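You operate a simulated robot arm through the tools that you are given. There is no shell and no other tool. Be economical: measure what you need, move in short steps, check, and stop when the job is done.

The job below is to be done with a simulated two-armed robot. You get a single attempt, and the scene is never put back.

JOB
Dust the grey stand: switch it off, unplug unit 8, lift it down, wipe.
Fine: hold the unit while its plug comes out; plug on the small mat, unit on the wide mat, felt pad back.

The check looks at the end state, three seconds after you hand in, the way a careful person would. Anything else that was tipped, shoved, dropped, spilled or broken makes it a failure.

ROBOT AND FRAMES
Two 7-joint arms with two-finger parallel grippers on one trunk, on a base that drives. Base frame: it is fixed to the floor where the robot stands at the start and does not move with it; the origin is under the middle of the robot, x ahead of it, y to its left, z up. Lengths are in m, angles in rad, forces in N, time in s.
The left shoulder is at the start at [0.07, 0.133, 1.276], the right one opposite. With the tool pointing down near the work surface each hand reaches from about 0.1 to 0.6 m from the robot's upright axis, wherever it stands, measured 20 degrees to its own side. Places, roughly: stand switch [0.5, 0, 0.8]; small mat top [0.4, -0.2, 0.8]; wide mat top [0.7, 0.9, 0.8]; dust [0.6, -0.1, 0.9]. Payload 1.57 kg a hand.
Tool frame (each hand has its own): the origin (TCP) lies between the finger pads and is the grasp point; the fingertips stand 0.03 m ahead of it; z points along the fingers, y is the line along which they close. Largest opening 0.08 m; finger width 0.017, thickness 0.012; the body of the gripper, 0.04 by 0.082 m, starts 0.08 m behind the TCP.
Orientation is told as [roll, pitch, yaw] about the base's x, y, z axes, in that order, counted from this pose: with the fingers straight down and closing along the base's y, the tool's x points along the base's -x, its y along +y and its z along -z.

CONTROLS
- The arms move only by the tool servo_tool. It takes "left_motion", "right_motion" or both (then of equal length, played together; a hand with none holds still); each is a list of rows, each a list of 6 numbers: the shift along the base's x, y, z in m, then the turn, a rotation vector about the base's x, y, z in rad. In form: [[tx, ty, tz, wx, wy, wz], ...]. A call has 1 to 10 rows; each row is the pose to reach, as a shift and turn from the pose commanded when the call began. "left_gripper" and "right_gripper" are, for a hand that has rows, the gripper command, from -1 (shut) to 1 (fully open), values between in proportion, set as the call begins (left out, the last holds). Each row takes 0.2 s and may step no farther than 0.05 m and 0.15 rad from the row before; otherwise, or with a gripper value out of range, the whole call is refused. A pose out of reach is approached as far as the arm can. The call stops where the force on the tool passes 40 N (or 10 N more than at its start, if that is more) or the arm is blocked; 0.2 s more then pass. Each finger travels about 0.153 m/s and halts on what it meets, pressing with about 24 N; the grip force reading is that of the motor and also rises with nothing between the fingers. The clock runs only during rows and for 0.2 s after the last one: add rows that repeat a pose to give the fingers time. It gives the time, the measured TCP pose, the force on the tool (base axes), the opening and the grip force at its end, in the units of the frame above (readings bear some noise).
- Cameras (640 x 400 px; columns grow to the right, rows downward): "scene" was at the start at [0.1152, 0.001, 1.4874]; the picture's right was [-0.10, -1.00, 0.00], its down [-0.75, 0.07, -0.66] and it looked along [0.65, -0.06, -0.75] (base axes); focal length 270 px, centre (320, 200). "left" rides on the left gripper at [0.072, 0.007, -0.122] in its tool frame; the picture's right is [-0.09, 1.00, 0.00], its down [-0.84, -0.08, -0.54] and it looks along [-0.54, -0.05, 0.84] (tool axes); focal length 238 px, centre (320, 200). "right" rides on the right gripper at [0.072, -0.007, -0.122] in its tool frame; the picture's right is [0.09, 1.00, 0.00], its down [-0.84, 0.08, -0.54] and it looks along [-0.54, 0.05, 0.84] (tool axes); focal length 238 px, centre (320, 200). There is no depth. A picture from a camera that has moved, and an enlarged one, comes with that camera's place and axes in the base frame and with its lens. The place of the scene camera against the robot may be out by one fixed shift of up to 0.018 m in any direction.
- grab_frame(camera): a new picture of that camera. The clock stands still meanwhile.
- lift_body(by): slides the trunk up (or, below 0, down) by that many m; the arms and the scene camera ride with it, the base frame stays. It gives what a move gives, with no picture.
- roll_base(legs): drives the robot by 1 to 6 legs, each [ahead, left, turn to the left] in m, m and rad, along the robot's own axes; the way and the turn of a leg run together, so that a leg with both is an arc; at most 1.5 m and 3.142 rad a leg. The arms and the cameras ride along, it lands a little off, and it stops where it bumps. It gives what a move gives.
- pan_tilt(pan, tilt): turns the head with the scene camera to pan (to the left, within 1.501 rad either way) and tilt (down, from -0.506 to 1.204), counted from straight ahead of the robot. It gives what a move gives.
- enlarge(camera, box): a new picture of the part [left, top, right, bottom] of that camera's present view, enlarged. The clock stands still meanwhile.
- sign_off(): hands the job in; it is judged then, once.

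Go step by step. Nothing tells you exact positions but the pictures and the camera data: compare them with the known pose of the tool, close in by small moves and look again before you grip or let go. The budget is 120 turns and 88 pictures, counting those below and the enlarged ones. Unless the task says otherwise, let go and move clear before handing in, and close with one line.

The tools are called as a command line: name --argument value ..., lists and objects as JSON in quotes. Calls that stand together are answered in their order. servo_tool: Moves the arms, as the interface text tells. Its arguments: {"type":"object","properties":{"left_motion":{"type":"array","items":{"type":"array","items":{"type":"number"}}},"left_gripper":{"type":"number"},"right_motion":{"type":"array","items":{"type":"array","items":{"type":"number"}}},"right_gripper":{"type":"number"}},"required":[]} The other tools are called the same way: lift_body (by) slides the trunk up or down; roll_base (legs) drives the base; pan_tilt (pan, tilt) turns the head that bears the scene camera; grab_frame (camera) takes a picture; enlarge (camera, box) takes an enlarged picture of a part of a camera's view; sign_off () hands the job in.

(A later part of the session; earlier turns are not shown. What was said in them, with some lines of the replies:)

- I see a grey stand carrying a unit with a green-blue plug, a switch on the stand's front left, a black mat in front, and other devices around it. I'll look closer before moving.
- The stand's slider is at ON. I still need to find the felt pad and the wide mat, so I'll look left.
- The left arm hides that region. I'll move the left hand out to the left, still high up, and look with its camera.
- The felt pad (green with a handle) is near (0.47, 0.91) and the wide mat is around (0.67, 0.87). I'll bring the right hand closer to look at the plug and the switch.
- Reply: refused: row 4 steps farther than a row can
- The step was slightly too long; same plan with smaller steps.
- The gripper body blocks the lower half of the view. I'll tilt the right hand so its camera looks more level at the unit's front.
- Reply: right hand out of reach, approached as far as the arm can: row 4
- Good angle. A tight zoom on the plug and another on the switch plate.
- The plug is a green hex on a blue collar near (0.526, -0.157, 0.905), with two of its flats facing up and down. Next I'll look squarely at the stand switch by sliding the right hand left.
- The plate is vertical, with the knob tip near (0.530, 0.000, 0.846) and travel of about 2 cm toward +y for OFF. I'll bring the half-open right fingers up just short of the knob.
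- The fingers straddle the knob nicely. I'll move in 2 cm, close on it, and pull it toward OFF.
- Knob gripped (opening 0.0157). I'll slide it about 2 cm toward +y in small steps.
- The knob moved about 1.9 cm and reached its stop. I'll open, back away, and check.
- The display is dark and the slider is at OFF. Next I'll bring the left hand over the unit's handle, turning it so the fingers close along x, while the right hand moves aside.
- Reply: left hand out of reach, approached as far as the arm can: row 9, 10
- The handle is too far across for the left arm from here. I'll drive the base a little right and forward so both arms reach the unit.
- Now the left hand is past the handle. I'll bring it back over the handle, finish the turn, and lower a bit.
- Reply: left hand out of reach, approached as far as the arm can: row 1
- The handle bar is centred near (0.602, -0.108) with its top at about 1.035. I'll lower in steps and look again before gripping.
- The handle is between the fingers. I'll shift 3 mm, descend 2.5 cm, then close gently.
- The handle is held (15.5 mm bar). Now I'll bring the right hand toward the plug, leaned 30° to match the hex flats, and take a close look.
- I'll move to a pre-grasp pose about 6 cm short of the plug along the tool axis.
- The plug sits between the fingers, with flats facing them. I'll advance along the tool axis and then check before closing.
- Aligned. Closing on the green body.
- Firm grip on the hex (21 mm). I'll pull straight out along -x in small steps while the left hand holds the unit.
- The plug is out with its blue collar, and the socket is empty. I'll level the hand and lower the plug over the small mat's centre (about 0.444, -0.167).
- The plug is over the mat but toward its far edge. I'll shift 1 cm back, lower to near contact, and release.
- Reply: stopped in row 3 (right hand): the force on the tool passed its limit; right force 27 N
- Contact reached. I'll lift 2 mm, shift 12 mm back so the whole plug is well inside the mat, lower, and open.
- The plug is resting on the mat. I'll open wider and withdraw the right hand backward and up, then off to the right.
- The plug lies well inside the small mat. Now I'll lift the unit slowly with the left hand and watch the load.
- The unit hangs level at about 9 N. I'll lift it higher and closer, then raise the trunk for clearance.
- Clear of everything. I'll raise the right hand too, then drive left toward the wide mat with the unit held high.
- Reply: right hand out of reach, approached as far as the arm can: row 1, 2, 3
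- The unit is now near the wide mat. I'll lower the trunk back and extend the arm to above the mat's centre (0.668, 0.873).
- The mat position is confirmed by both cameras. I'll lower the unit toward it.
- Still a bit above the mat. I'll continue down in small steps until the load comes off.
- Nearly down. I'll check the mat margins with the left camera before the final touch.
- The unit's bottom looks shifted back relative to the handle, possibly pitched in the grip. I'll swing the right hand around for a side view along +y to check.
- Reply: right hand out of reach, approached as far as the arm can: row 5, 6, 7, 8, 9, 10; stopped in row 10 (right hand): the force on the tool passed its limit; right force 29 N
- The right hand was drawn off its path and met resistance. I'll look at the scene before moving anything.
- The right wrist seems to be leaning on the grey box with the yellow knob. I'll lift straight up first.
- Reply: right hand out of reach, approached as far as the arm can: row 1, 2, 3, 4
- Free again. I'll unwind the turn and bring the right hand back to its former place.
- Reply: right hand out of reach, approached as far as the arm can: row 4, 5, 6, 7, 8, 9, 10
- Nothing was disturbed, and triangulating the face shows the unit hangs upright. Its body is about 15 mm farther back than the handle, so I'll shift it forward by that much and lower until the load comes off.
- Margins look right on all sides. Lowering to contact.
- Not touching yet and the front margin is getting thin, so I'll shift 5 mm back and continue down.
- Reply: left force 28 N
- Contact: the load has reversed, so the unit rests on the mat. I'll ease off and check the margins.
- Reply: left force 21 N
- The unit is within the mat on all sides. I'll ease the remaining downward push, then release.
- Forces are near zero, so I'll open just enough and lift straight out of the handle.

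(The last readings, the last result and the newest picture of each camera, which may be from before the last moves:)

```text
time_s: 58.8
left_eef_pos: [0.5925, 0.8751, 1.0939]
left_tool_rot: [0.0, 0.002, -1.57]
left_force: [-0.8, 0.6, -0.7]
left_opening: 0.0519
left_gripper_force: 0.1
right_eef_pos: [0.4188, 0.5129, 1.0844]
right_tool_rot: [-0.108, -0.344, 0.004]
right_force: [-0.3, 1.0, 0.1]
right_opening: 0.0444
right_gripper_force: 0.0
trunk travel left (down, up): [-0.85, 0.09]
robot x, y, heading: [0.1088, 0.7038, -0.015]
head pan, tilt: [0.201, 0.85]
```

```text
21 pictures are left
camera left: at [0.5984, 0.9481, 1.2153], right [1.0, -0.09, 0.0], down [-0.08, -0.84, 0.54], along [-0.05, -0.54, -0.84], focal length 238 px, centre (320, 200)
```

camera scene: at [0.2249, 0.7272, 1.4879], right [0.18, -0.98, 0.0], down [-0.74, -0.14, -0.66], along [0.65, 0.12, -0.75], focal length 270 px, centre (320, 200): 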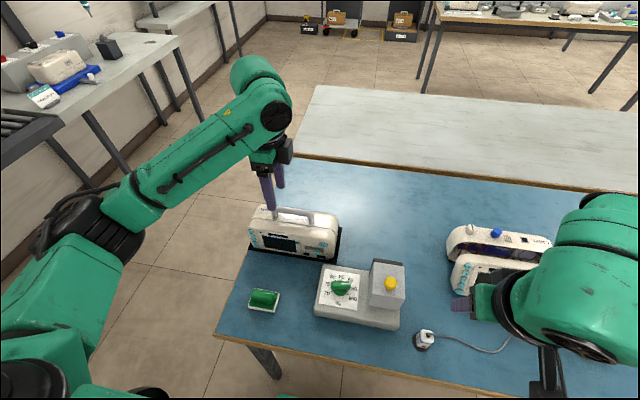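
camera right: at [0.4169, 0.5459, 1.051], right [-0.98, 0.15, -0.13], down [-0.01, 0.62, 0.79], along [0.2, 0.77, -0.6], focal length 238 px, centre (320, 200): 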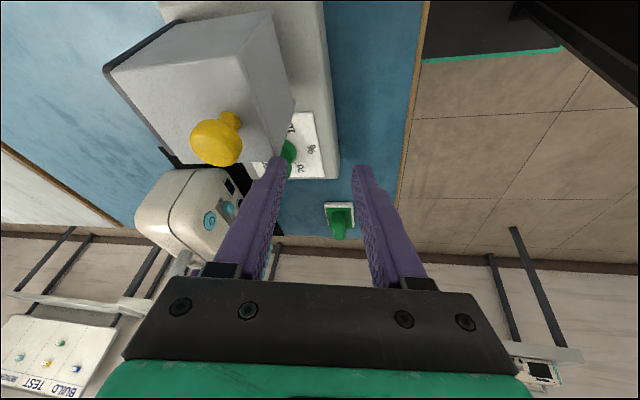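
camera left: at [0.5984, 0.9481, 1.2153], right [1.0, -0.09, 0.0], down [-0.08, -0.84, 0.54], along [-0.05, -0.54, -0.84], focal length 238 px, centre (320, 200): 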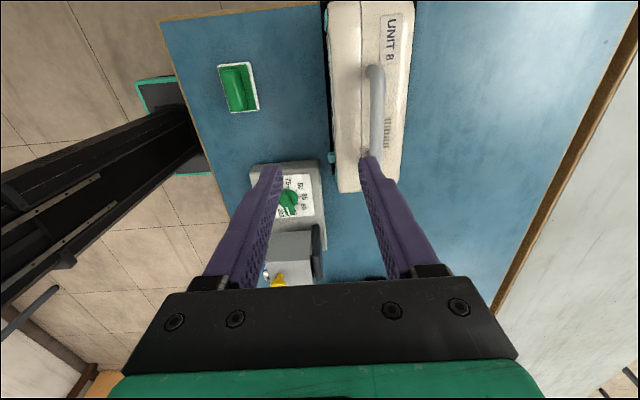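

Unit 8 stands on the wide mat. The felt pad's handle runs along y at about (0.467, 0.907), so my present finger orientation suits it. Moving above it.

servo_tool --left_motion '[[-0.04, 0.01, -0.02, 0, 0, 0], [-0.08, 0.02, -0.05, 0, 0, 0], [-0.11, 0.03, -0.085, 0, 0, 0], [-0.126, 0.032, -0.125, 0, 0, 0], [-0.126, 0.032, -0.165, 0, 0, 0], [-0.126, 0.032, -0.19, 0, 0, 0]]'

enlarge --camera "left" --box '[220, 80, 420, 230]'

enlarge --camera "scene" --box '[200, 230, 340, 335]'

```text
refused: row 2 steps farther than a row can; nothing moved
```

```text
2.67 times, centred on (320, 155) of left
camera zoom: at [0.5984, 0.9481, 1.2153], right [1.0, -0.09, 0.0], down [-0.08, -0.84, 0.54], along [-0.05, -0.54, -0.84], focal length 636 px, centre (320, 320)
```

zoom: 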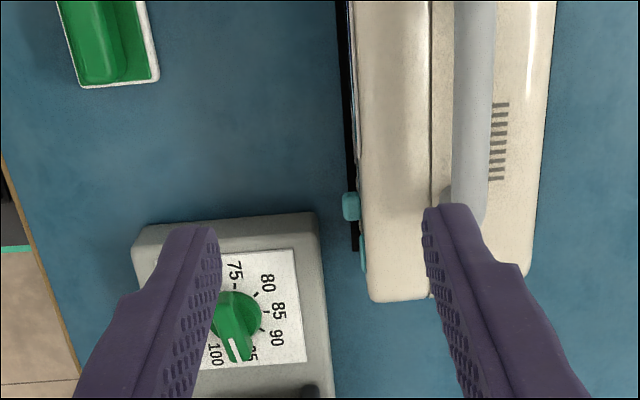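

```text
3.81 times, centred on (270, 282) of scene
camera zoom: at [0.2249, 0.7272, 1.4879], right [0.18, -0.98, 0.0], down [-0.74, -0.14, -0.66], along [0.65, 0.12, -0.75], focal length 1029 px, centre (510, -114)
```

zoom: 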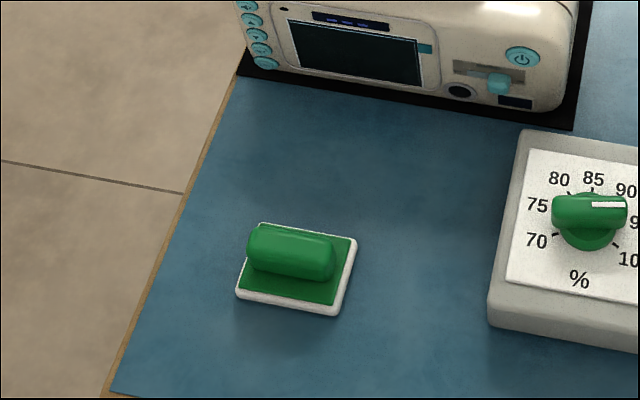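

One step was too long; repeating with shorter ones.

servo_tool --left_motion '[[-0.035, 0.008, -0.02, 0, 0, 0], [-0.07, 0.016, -0.045, 0, 0, 0], [-0.1, 0.025, -0.075, 0, 0, 0], [-0.12, 0.032, -0.11, 0, 0, 0], [-0.126, 0.032, -0.15, 0, 0, 0], [-0.126, 0.032, -0.19, 0, 0, 0]]'

enlarge --camera "left" --box '[220, 80, 420, 230]'

```text
time_s: 60.2
left_eef_pos: [0.4705, 0.9047, 0.9033]
left_tool_rot: [-0.001, 0.001, -1.571]
left_force: [-1.1, -0.7, -0.3]
left_opening: 0.0519
left_gripper_force: 0.0
right_eef_pos: [0.4204, 0.5126, 1.0845]
right_tool_rot: [-0.105, -0.342, 0.006]
right_force: [-1.0, 0.0, -0.3]
right_opening: 0.0438
right_gripper_force: 0.0
trunk travel left (down, up): [-0.85, 0.09]
robot x, y, heading: [0.1143, 0.7039, -0.016]
head pan, tilt: [0.201, 0.85]
```

```text
2.67 times, centred on (320, 155) of left
camera zoom: at [0.4766, 0.977, 1.0248], right [1.0, -0.09, 0.0], down [-0.08, -0.84, 0.54], along [-0.05, -0.54, -0.84], focal length 636 px, centre (320, 320)
```

zoom: 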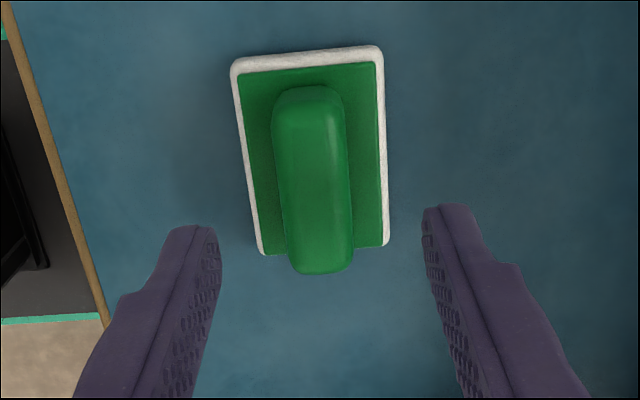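

The handle is centred between the fingers. I'll lower 5 cm and grip.

servo_tool --left_motion '[[-0.0015, 0.002, -0.02, 0, 0, 0], [-0.0015, 0.002, -0.036, 0, 0, 0], [-0.0015, 0.002, -0.045, 0, 0, 0], [-0.0015, 0.002, -0.05, 0, 0, 0]]'

servo_tool --left_motion '[[0, 0, 0, 0, 0, 0], [0, 0, 0, 0, 0, 0], [0, 0, 0, 0, 0, 0]]' --left_gripper -1

enlarge --camera "left" --box '[220, 80, 420, 230]'

```text
time_s: 61.2
left_eef_pos: [0.469, 0.9079, 0.8535]
left_tool_rot: [-0.002, 0.002, -1.569]
left_force: [-0.5, 0.2, 0.5]
left_opening: 0.052
left_gripper_force: 0.0
right_eef_pos: [0.4206, 0.5114, 1.0833]
right_tool_rot: [-0.104, -0.34, 0.005]
right_force: [-0.4, -0.5, 0.6]
right_opening: 0.044
right_gripper_force: 0.0
trunk travel left (down, up): [-0.85, 0.09]
robot x, y, heading: [0.1132, 0.7046, -0.012]
head pan, tilt: [0.201, 0.85]
```

```text
time_s: 62.0
left_eef_pos: [0.4688, 0.9076, 0.8531]
left_tool_rot: [-0.002, 0.002, -1.571]
left_force: [-1.1, -0.5, 0.3]
left_opening: 0.0211
left_gripper_force: 24.0
right_eef_pos: [0.4213, 0.512, 1.0845]
right_tool_rot: [-0.105, -0.342, 0.004]
right_force: [0.4, -1.1, -0.2]
right_opening: 0.044
right_gripper_force: 0.1
trunk travel left (down, up): [-0.85, 0.09]
robot x, y, heading: [0.1129, 0.7004, -0.016]
head pan, tilt: [0.201, 0.85]
```

```text
2.67 times, centred on (320, 155) of left
camera zoom: at [0.4752, 0.9802, 0.9756], right [1.0, -0.09, 0.0], down [-0.08, -0.84, 0.54], along [-0.05, -0.54, -0.84], focal length 636 px, centre (320, 320)
```

zoom: 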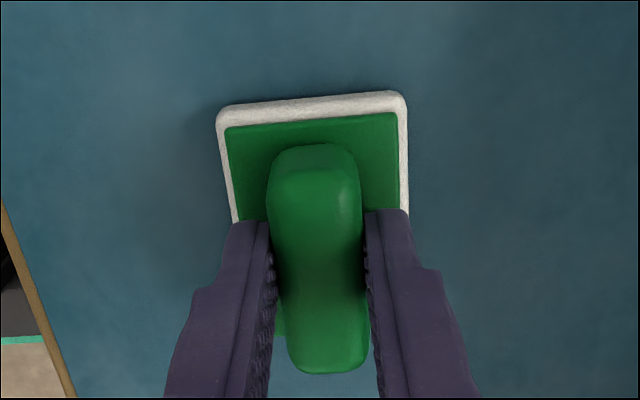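

The pad is held; its home reference is TCP (0.469, 0.908, 0.853). I'll lift it and drive back to the stand.

servo_tool --left_motion '[[0, 0, 0.03, 0, 0, 0], [0, 0, 0.08, 0, 0, 0], [0, 0, 0.13, 0, 0, 0], [0, 0, 0.18, 0, 0, 0], [0, 0, 0.23, 0, 0, 0], [0, 0, 0.27, 0, 0, 0]]'

roll_base --legs '[[0, -0.45, 0], [0, -0.48, 0]]'

pan_tilt --pan 0.1 --tilt 0.9

grab_frame --camera "scene"

```text
time_s: 63.4
left_eef_pos: [0.4707, 0.9046, 1.1245]
left_tool_rot: [-0.003, 0.003, -1.571]
left_force: [0.0, -0.1, -1.5]
left_opening: 0.021
left_gripper_force: 24.0
right_eef_pos: [0.421, 0.5129, 1.0846]
right_tool_rot: [-0.105, -0.343, 0.005]
right_force: [-0.6, -0.4, 0.2]
right_opening: 0.0439
right_gripper_force: 0.0
trunk travel left (down, up): [-0.85, 0.09]
robot x, y, heading: [0.1167, 0.705, -0.02]
head pan, tilt: [0.201, 0.85]
```

```text
time_s: 68.5
left_eef_pos: [0.452, -0.0178, 1.1238]
left_tool_rot: [-0.003, 0.002, -1.578]
left_force: [0.5, -0.4, -0.6]
left_opening: 0.021
left_gripper_force: 24.1
right_eef_pos: [0.3974, -0.4115, 1.0839]
right_tool_rot: [-0.106, -0.343, -0.002]
right_force: [0.1, 0.3, 0.3]
right_opening: 0.0441
right_gripper_force: 0.0
trunk travel left (down, up): [-0.85, 0.09]
robot x, y, heading: [0.0937, -0.2168, -0.028]
head pan, tilt: [0.201, 0.85]
```

```text
time_s: 69.2
left_eef_pos: [0.4518, -0.0185, 1.1234]
left_tool_rot: [-0.001, 0.003, -1.575]
left_force: [0.0, 0.4, -0.9]
left_opening: 0.0212
left_gripper_force: 24.0
right_eef_pos: [0.3975, -0.4118, 1.0849]
right_tool_rot: [-0.105, -0.344, -0.001]
right_force: [0.0, -0.3, -0.1]
right_opening: 0.0438
right_gripper_force: 0.1
trunk travel left (down, up): [-0.85, 0.09]
robot x, y, heading: [0.0908, -0.2175, -0.024]
head pan, tilt: [0.099, 0.901]
```

```text
16 pictures are left
camera scene: at [0.2038, -0.2058, 1.4838], right [0.08, -1.0, 0.0], down [-0.78, -0.06, -0.62], along [0.62, 0.05, -0.78], focal length 270 px, centre (320, 200)
```

scene: 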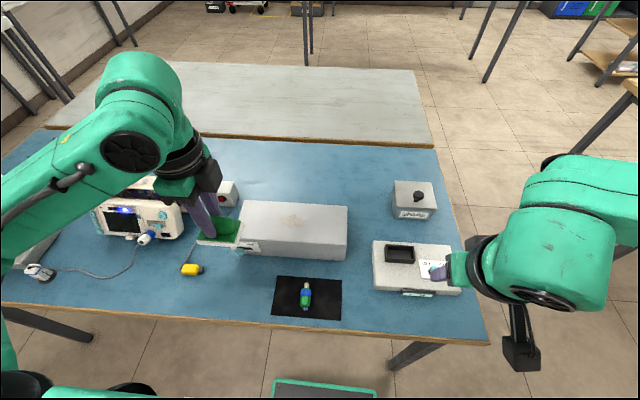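

enlarge --camera "scene" --box '[215, 180, 365, 275]'

```text
4.21 times, centred on (290, 228) of scene
camera zoom: at [0.2038, -0.2058, 1.4838], right [0.08, -1.0, 0.0], down [-0.78, -0.06, -0.62], along [0.62, 0.05, -0.78], focal length 1137 px, centre (446, 84)
```

zoom: 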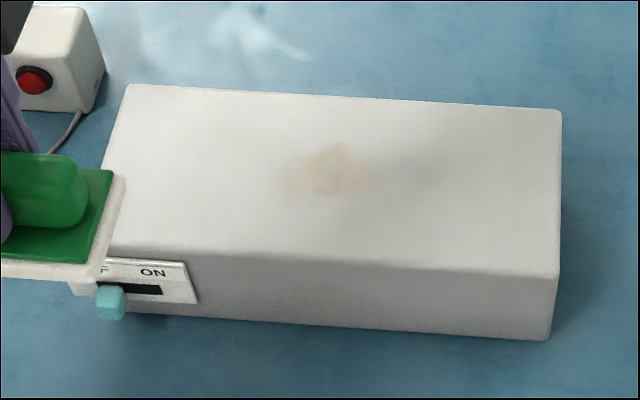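

The dust patch shows on the stand top at about (0.608, -0.104, 0.89). I'll bring the pad above it and lower gently to contact.

servo_tool --left_motion '[[0.036, -0.02, -0.02, 0, 0, 0.005], [0.072, -0.04, -0.04, 0, 0, 0.005], [0.108, -0.06, -0.06, 0, 0, 0.005], [0.14, -0.08, -0.09, 0, 0, 0.005], [0.156, -0.0855, -0.125, 0, 0, 0.005], [0.156, -0.0855, -0.155, 0, 0, 0.005]]'

grab_frame --camera "left"

```text
time_s: 70.6
left_eef_pos: [0.6057, -0.1076, 0.9651]
left_tool_rot: [-0.002, 0.004, -1.57]
left_force: [0.4, -0.6, 0.3]
left_opening: 0.0212
left_gripper_force: 24.6
right_eef_pos: [0.3971, -0.4137, 1.0841]
right_tool_rot: [-0.105, -0.345, -0.003]
right_force: [1.1, 0.1, -0.4]
right_opening: 0.0438
right_gripper_force: 0.1
trunk travel left (down, up): [-0.85, 0.09]
robot x, y, heading: [0.0922, -0.215, -0.024]
head pan, tilt: [0.099, 0.901]
```

```text
14 pictures are left
camera left: at [0.6132, -0.035, 1.0866], right [1.0, -0.09, 0.0], down [-0.08, -0.84, 0.54], along [-0.05, -0.54, -0.84], focal length 238 px, centre (320, 200)
```

left: 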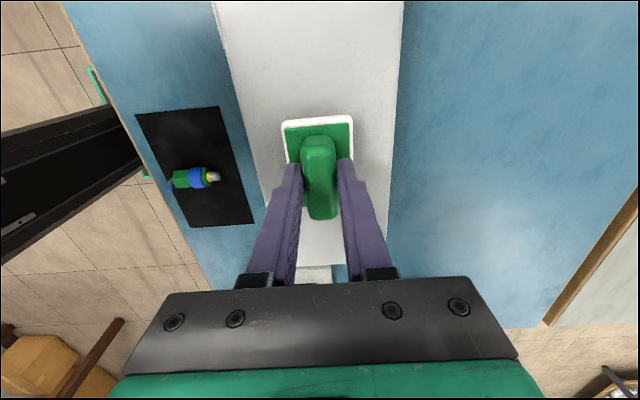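

Pad is centred over the stand. Lowering to contact in small steps.

servo_tool --left_motion '[[0, 0.002, -0.008, 0, 0, 0], [0, 0.002, -0.014, 0, 0, 0], [0, 0.002, -0.018, 0, 0, 0]]'

```text
time_s: 71.4
left_eef_pos: [0.6079, -0.1027, 0.9494]
left_tool_rot: [0.0, 0.002, -1.571]
left_force: [0.5, -0.7, -1.2]
left_opening: 0.021
left_gripper_force: 24.0
right_eef_pos: [0.3976, -0.4127, 1.0838]
right_tool_rot: [-0.105, -0.342, -0.003]
right_force: [0.3, -0.3, 0.4]
right_opening: 0.0443
right_gripper_force: 0.1
trunk travel left (down, up): [-0.85, 0.09]
robot x, y, heading: [0.0873, -0.2217, -0.026]
head pan, tilt: [0.099, 0.901]
```

servo_tool --left_motion '[[0, 0, -0.003, 0, 0, 0], [0, 0, -0.006, 0, 0, 0]]'

```text
time_s: 72.0
left_eef_pos: [0.6072, -0.1027, 0.944]
left_tool_rot: [-0.001, 0.002, -1.57]
left_force: [-0.6, -0.7, -0.1]
left_opening: 0.0213
left_gripper_force: 24.1
right_eef_pos: [0.3978, -0.4128, 1.085]
right_tool_rot: [-0.104, -0.342, -0.002]
right_force: [-0.3, 0.3, -0.6]
right_opening: 0.044
right_gripper_force: 0.1
trunk travel left (down, up): [-0.85, 0.09]
robot x, y, heading: [0.0904, -0.2236, -0.024]
head pan, tilt: [0.099, 0.901]
```

servo_tool --left_motion '[[0, 0, -0.0025, 0, 0, 0], [0, 0, -0.004, 0, 0, 0]]'

```text
time_s: 72.6
left_eef_pos: [0.6084, -0.1029, 0.9427]
left_tool_rot: [0.005, 0.001, -1.571]
left_force: [3.0, 0.7, 17.0]
left_opening: 0.0214
left_gripper_force: 24.2
right_eef_pos: [0.3945, -0.4135, 1.0845]
right_tool_rot: [-0.104, -0.343, -0.001]
right_force: [0.1, -0.3, -0.9]
right_opening: 0.044
right_gripper_force: 0.0
trunk travel left (down, up): [-0.85, 0.09]
robot x, y, heading: [0.0928, -0.2174, -0.025]
head pan, tilt: [0.099, 0.901]
```

Contact at about 17 N. I'll ease slightly and wipe back and forth over the patch.

servo_tool --left_motion '[[0, 0.015, 0.001, 0, 0, 0], [0, 0.03, 0.001, 0, 0, 0], [0, 0.01, 0.001, 0, 0, 0], [0, -0.01, 0.001, 0, 0, 0], [0, -0.03, 0.001, 0, 0, 0], [0.015, -0.03, 0.001, 0, 0, 0], [0.015, -0.01, 0.001, 0, 0, 0], [0.015, 0.01, 0.001, 0, 0, 0], [0.015, 0.03, 0.001, 0, 0, 0], [0, 0.03, 0.001, 0, 0, 0]]'

servo_tool --left_motion '[[-0.015, 0, 0, 0, 0, 0], [-0.015, -0.02, 0, 0, 0, 0], [-0.015, -0.04, 0, 0, 0, 0], [-0.015, -0.06, 0, 0, 0, 0], [0, -0.06, 0, 0, 0, 0], [0, -0.04, 0, 0, 0, 0], [0, -0.02, 0, 0, 0, 0], [0, -0.03, 0, 0, 0, 0]]'

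```text
time_s: 74.8
left_eef_pos: [0.607, -0.0726, 0.9422]
left_tool_rot: [-0.001, 0.004, -1.572]
left_force: [1.1, 0.9, 2.7]
left_opening: 0.021
left_gripper_force: 23.8
right_eef_pos: [0.3958, -0.4118, 1.0842]
right_tool_rot: [-0.104, -0.344, -0.003]
right_force: [-1.2, -0.2, -0.8]
right_opening: 0.0438
right_gripper_force: 0.0
trunk travel left (down, up): [-0.85, 0.09]
robot x, y, heading: [0.0918, -0.2185, -0.017]
head pan, tilt: [0.099, 0.901]
```

```text
time_s: 76.6
left_eef_pos: [0.606, -0.1001, 0.9437]
left_tool_rot: [0.002, 0.002, -1.569]
left_force: [2.0, 5.4, 16.5]
left_opening: 0.021
left_gripper_force: 24.2
right_eef_pos: [0.3961, -0.412, 1.0851]
right_tool_rot: [-0.106, -0.347, 0.001]
right_force: [-0.5, 0.1, 0.3]
right_opening: 0.0441
right_gripper_force: 0.0
trunk travel left (down, up): [-0.85, 0.09]
robot x, y, heading: [0.0886, -0.2177, -0.023]
head pan, tilt: [0.099, 0.901]
```

I'll lift the pad and move it aside to check the surface.

servo_tool --left_motion '[[0, 0, 0.03, 0, 0, 0], [-0.02, 0.03, 0.06, 0, 0, 0], [-0.05, 0.06, 0.09, 0, 0, 0], [-0.08, 0.08, 0.12, 0, 0, 0], [-0.11, 0.1, 0.15, 0, 0, 0], [-0.14, 0.12, 0.18, 0, 0, 0]]'

enlarge --camera "scene" --box '[205, 180, 365, 320]'

```text
refused: row 3 steps farther than a row can; nothing moved
```

```text
2.86 times, centred on (285, 250) of scene
camera zoom: at [0.2008, -0.2048, 1.4843], right [0.08, -1.0, 0.0], down [-0.78, -0.06, -0.62], along [0.62, 0.05, -0.78], focal length 771 px, centre (420, 57)
```

zoom: 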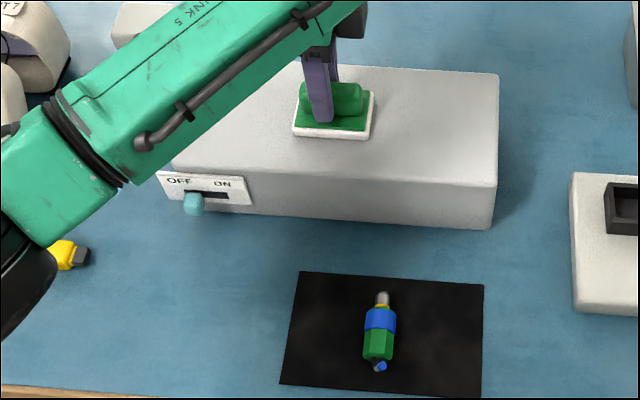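

Step too long; I'll split it finer.

servo_tool --left_motion '[[0, 0, 0.03, 0, 0, 0], [-0.02, 0.02, 0.06, 0, 0, 0], [-0.04, 0.045, 0.09, 0, 0, 0], [-0.065, 0.065, 0.12, 0, 0, 0], [-0.09, 0.085, 0.15, 0, 0, 0], [-0.115, 0.105, 0.18, 0, 0, 0], [-0.14, 0.13, 0.19, 0, 0, 0]]'

enlarge --camera "scene" --box '[215, 180, 365, 275]'

```text
time_s: 78.2
left_eef_pos: [0.4653, 0.0282, 1.1324]
left_tool_rot: [-0.003, 0.001, -1.572]
left_force: [-0.5, 0.0, -1.3]
left_opening: 0.0212
left_gripper_force: 23.4
right_eef_pos: [0.3968, -0.4118, 1.0843]
right_tool_rot: [-0.107, -0.344, -0.001]
right_force: [-0.3, 0.0, 0.9]
right_opening: 0.044
right_gripper_force: 0.0
trunk travel left (down, up): [-0.85, 0.09]
robot x, y, heading: [0.0916, -0.2199, -0.021]
head pan, tilt: [0.099, 0.901]
```

```text
4.21 times, centred on (290, 228) of scene
camera zoom: at [0.2018, -0.2046, 1.484], right [0.08, -1.0, 0.0], down [-0.78, -0.06, -0.62], along [0.62, 0.05, -0.78], focal length 1137 px, centre (446, 84)
```

zoom: 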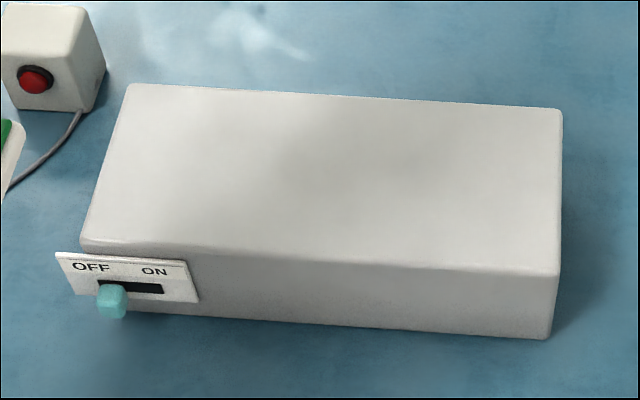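

The stand is clean, unmoved and OFF. I'll drive back to return the felt pad to its place.

roll_base --legs '[[0, 0.45, 0], [0, 0.44, 0.02]]'

```text
time_s: 83.2
left_eef_pos: [0.455, 0.9379, 1.1324]
left_tool_rot: [-0.002, 0.002, -1.52]
left_force: [0.0, -0.6, 0.9]
left_opening: 0.0211
left_gripper_force: 24.7
right_eef_pos: [0.4078, 0.4956, 1.0839]
right_tool_rot: [-0.103, -0.342, 0.05]
right_force: [0.1, -0.2, -0.4]
right_opening: 0.0444
right_gripper_force: 0.1
trunk travel left (down, up): [-0.85, 0.09]
robot x, y, heading: [0.093, 0.6737, 0.028]
head pan, tilt: [0.099, 0.901]
```

Now I'll correct position and yaw to the recorded home pose and lower to just above the table.

servo_tool --left_motion '[[0.007, -0.015, -0.02, 0, 0, -0.025], [0.014, -0.03, -0.05, 0, 0, -0.051], [0.014, -0.03, -0.1, 0, 0, -0.051], [0.014, -0.03, -0.15, 0, 0, -0.051], [0.014, -0.03, -0.195, 0, 0, -0.051], [0.014, -0.03, -0.235, 0, 0, -0.051], [0.014, -0.03, -0.26, 0, 0, -0.051]]'

grab_frame --camera "left"

```text
time_s: 84.8
left_eef_pos: [0.4701, 0.9086, 0.8709]
left_tool_rot: [-0.001, 0.003, -1.571]
left_force: [-0.5, -1.0, -0.6]
left_opening: 0.0209
left_gripper_force: 24.0
right_eef_pos: [0.4086, 0.4963, 1.0843]
right_tool_rot: [-0.105, -0.344, 0.051]
right_force: [-0.4, -0.6, -0.4]
right_opening: 0.0441
right_gripper_force: 0.1
trunk travel left (down, up): [-0.85, 0.09]
robot x, y, heading: [0.0906, 0.6774, 0.023]
head pan, tilt: [0.099, 0.901]
```

```text
11 pictures are left
camera left: at [0.4764, 0.9811, 0.9935], right [1.0, -0.09, 0.0], down [-0.08, -0.84, 0.54], along [-0.05, -0.54, -0.84], focal length 238 px, centre (320, 200)
```

left: 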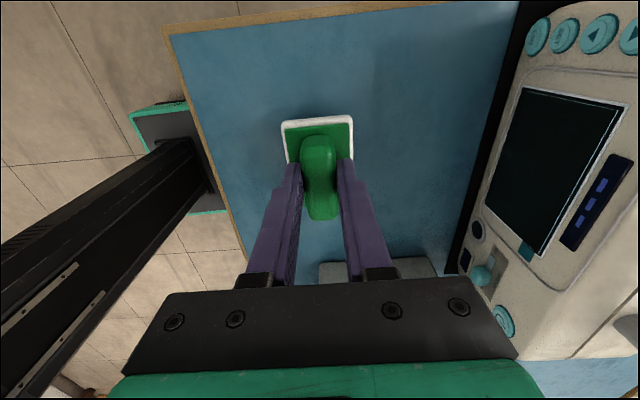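

Position matches home. I'll lower the last 1.7 cm to contact.

servo_tool --left_motion '[[-0.001, -0.001, -0.007, 0, 0, 0], [-0.001, -0.001, -0.013, 0, 0, 0], [-0.001, -0.001, -0.0165, 0, 0, 0]]'

```text
time_s: 85.6
left_eef_pos: [0.4688, 0.9083, 0.8539]
left_tool_rot: [-0.003, 0.001, -1.571]
left_force: [-0.2, -0.9, -0.7]
left_opening: 0.0211
left_gripper_force: 24.1
right_eef_pos: [0.4079, 0.4967, 1.085]
right_tool_rot: [-0.105, -0.342, 0.05]
right_force: [-0.6, -0.3, -0.6]
right_opening: 0.0441
right_gripper_force: 0.0
trunk travel left (down, up): [-0.85, 0.09]
robot x, y, heading: [0.0905, 0.6729, 0.027]
head pan, tilt: [0.099, 0.901]
```

servo_tool --left_motion '[[0, 0, -0.0015, 0, 0, 0], [0, 0, -0.003, 0, 0, 0]]'

```text
time_s: 86.2
left_eef_pos: [0.4701, 0.9089, 0.8529]
left_tool_rot: [0.0, 0.004, -1.571]
left_force: [-0.6, 0.8, 3.9]
left_opening: 0.0208
left_gripper_force: 24.5
right_eef_pos: [0.4079, 0.4972, 1.0846]
right_tool_rot: [-0.105, -0.342, 0.05]
right_force: [-0.3, -0.2, 0.0]
right_opening: 0.044
right_gripper_force: 0.0
trunk travel left (down, up): [-0.85, 0.09]
robot x, y, heading: [0.0924, 0.6735, 0.031]
head pan, tilt: [0.099, 0.901]
```

Light contact (4 N). Releasing and lifting clear.

servo_tool --left_motion '[[0, 0, 0, 0, 0, 0], [0, 0, 0, 0, 0, 0], [0, 0, 0.02, 0, 0, 0], [0, 0, 0.06, 0, 0, 0], [0, 0, 0.11, 0, 0, 0], [-0.02, 0, 0.15, 0, 0, 0], [-0.05, 0, 0.19, 0, 0, 0], [-0.08, 0.02, 0.22, 0, 0, 0]]' --left_gripper 0.3

pan_tilt --pan 0.3 --tilt 0.85

grab_frame --camera "scene"

grab_frame --camera "left"

```text
time_s: 88.0
left_eef_pos: [0.424, 0.9379, 1.0791]
left_tool_rot: [-0.003, 0.003, -1.571]
left_force: [-0.5, -0.8, -0.6]
left_opening: 0.0523
left_gripper_force: 0.1
left hand out of reach, approached as far as the arm can: row 7, 8
right_eef_pos: [0.4073, 0.4969, 1.0847]
right_tool_rot: [-0.107, -0.342, 0.05]
right_force: [0.1, 0.4, 0.9]
right_opening: 0.0439
right_gripper_force: 0.2
trunk travel left (down, up): [-0.85, 0.09]
robot x, y, heading: [0.0902, 0.6723, 0.029]
head pan, tilt: [0.099, 0.901]
```

```text
time_s: 88.7
left_eef_pos: [0.4261, 0.9387, 1.0793]
left_tool_rot: [0.0, 0.001, -1.571]
left_force: [0.1, -0.4, 0.3]
left_opening: 0.0521
left_gripper_force: 0.0
right_eef_pos: [0.4088, 0.4974, 1.0845]
right_tool_rot: [-0.106, -0.341, 0.05]
right_force: [-0.3, 0.6, -0.3]
right_opening: 0.044
right_gripper_force: 0.0
trunk travel left (down, up): [-0.85, 0.09]
robot x, y, heading: [0.0947, 0.6746, 0.026]
head pan, tilt: [0.3, 0.85]
```

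```text
10 pictures are left
camera scene: at [0.2039, 0.7096, 1.4877], right [0.32, -0.95, 0.0], down [-0.71, -0.24, -0.66], along [0.62, 0.21, -0.75], focal length 270 px, centre (320, 200)
```

scene: 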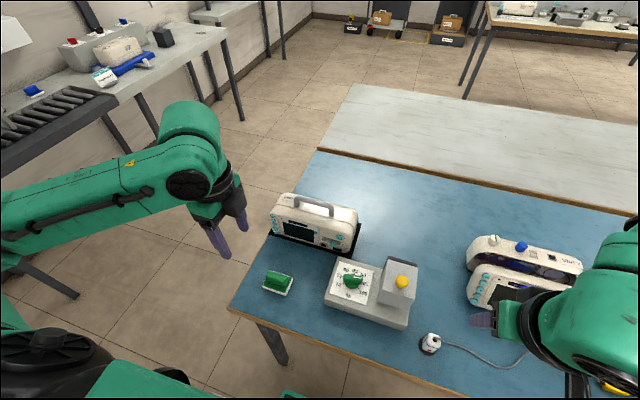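

```text
9 pictures are left
camera left: at [0.4326, 1.0109, 1.2013], right [1.0, -0.09, 0.0], down [-0.08, -0.84, 0.54], along [-0.05, -0.54, -0.84], focal length 238 px, centre (320, 200)
```

left: 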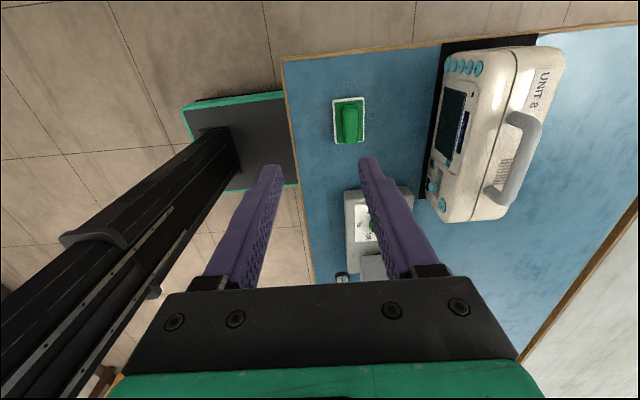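

The pad is back. One last zoom to confirm the unit sits within the wide mat.

enlarge --camera "scene" --box '[250, 180, 410, 300]'

enlarge --camera "left" --box '[400, 20, 600, 240]'

```text
3.33 times, centred on (330, 240) of scene
camera zoom: at [0.2039, 0.7096, 1.4877], right [0.32, -0.95, 0.0], down [-0.71, -0.24, -0.66], along [0.62, 0.21, -0.75], focal length 900 px, centre (287, 67)
```

zoom: 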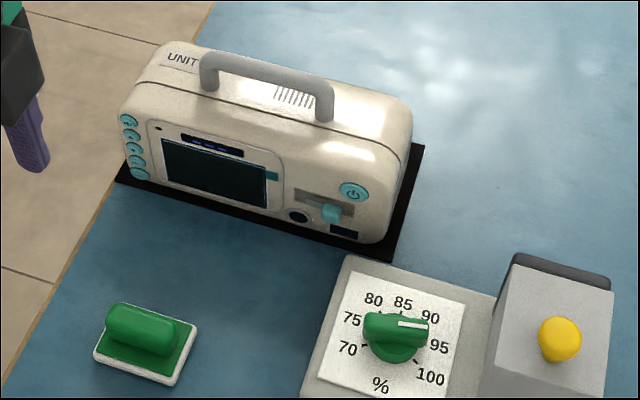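

```text
1.82 times, centred on (500, 130) of left
camera zoom: at [0.4326, 1.0109, 1.2013], right [1.0, -0.09, 0.0], down [-0.08, -0.84, 0.54], along [-0.05, -0.54, -0.84], focal length 433 px, centre (-7, 327)
```

zoom: 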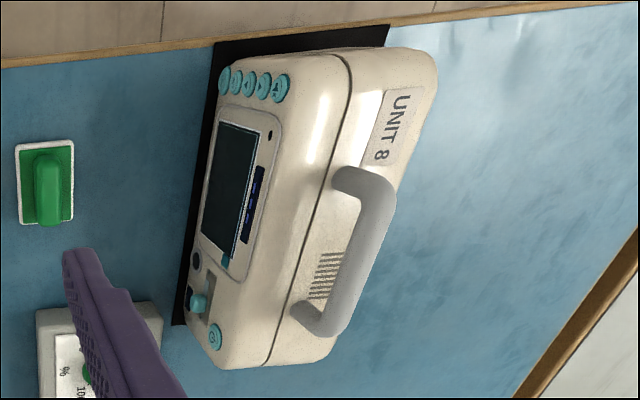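

Unit 8 sits inside the wide mat, the felt pad is back, the plug is on the small mat, the stand is clean and OFF, and both hands are clear. Handing in.

sign_off

```text
The job is handed in.
```

The job is done and handed in: the grey stand is switched off and wiped clean. Its plug came out while I held unit 8, and it is on the small mat. Unit 8 is on the wide mat, and the felt pad is back where it was. At one point the right hand met resistance, probably against the grey box with the yellow knob; pictures before and after showed the box hadn't moved.
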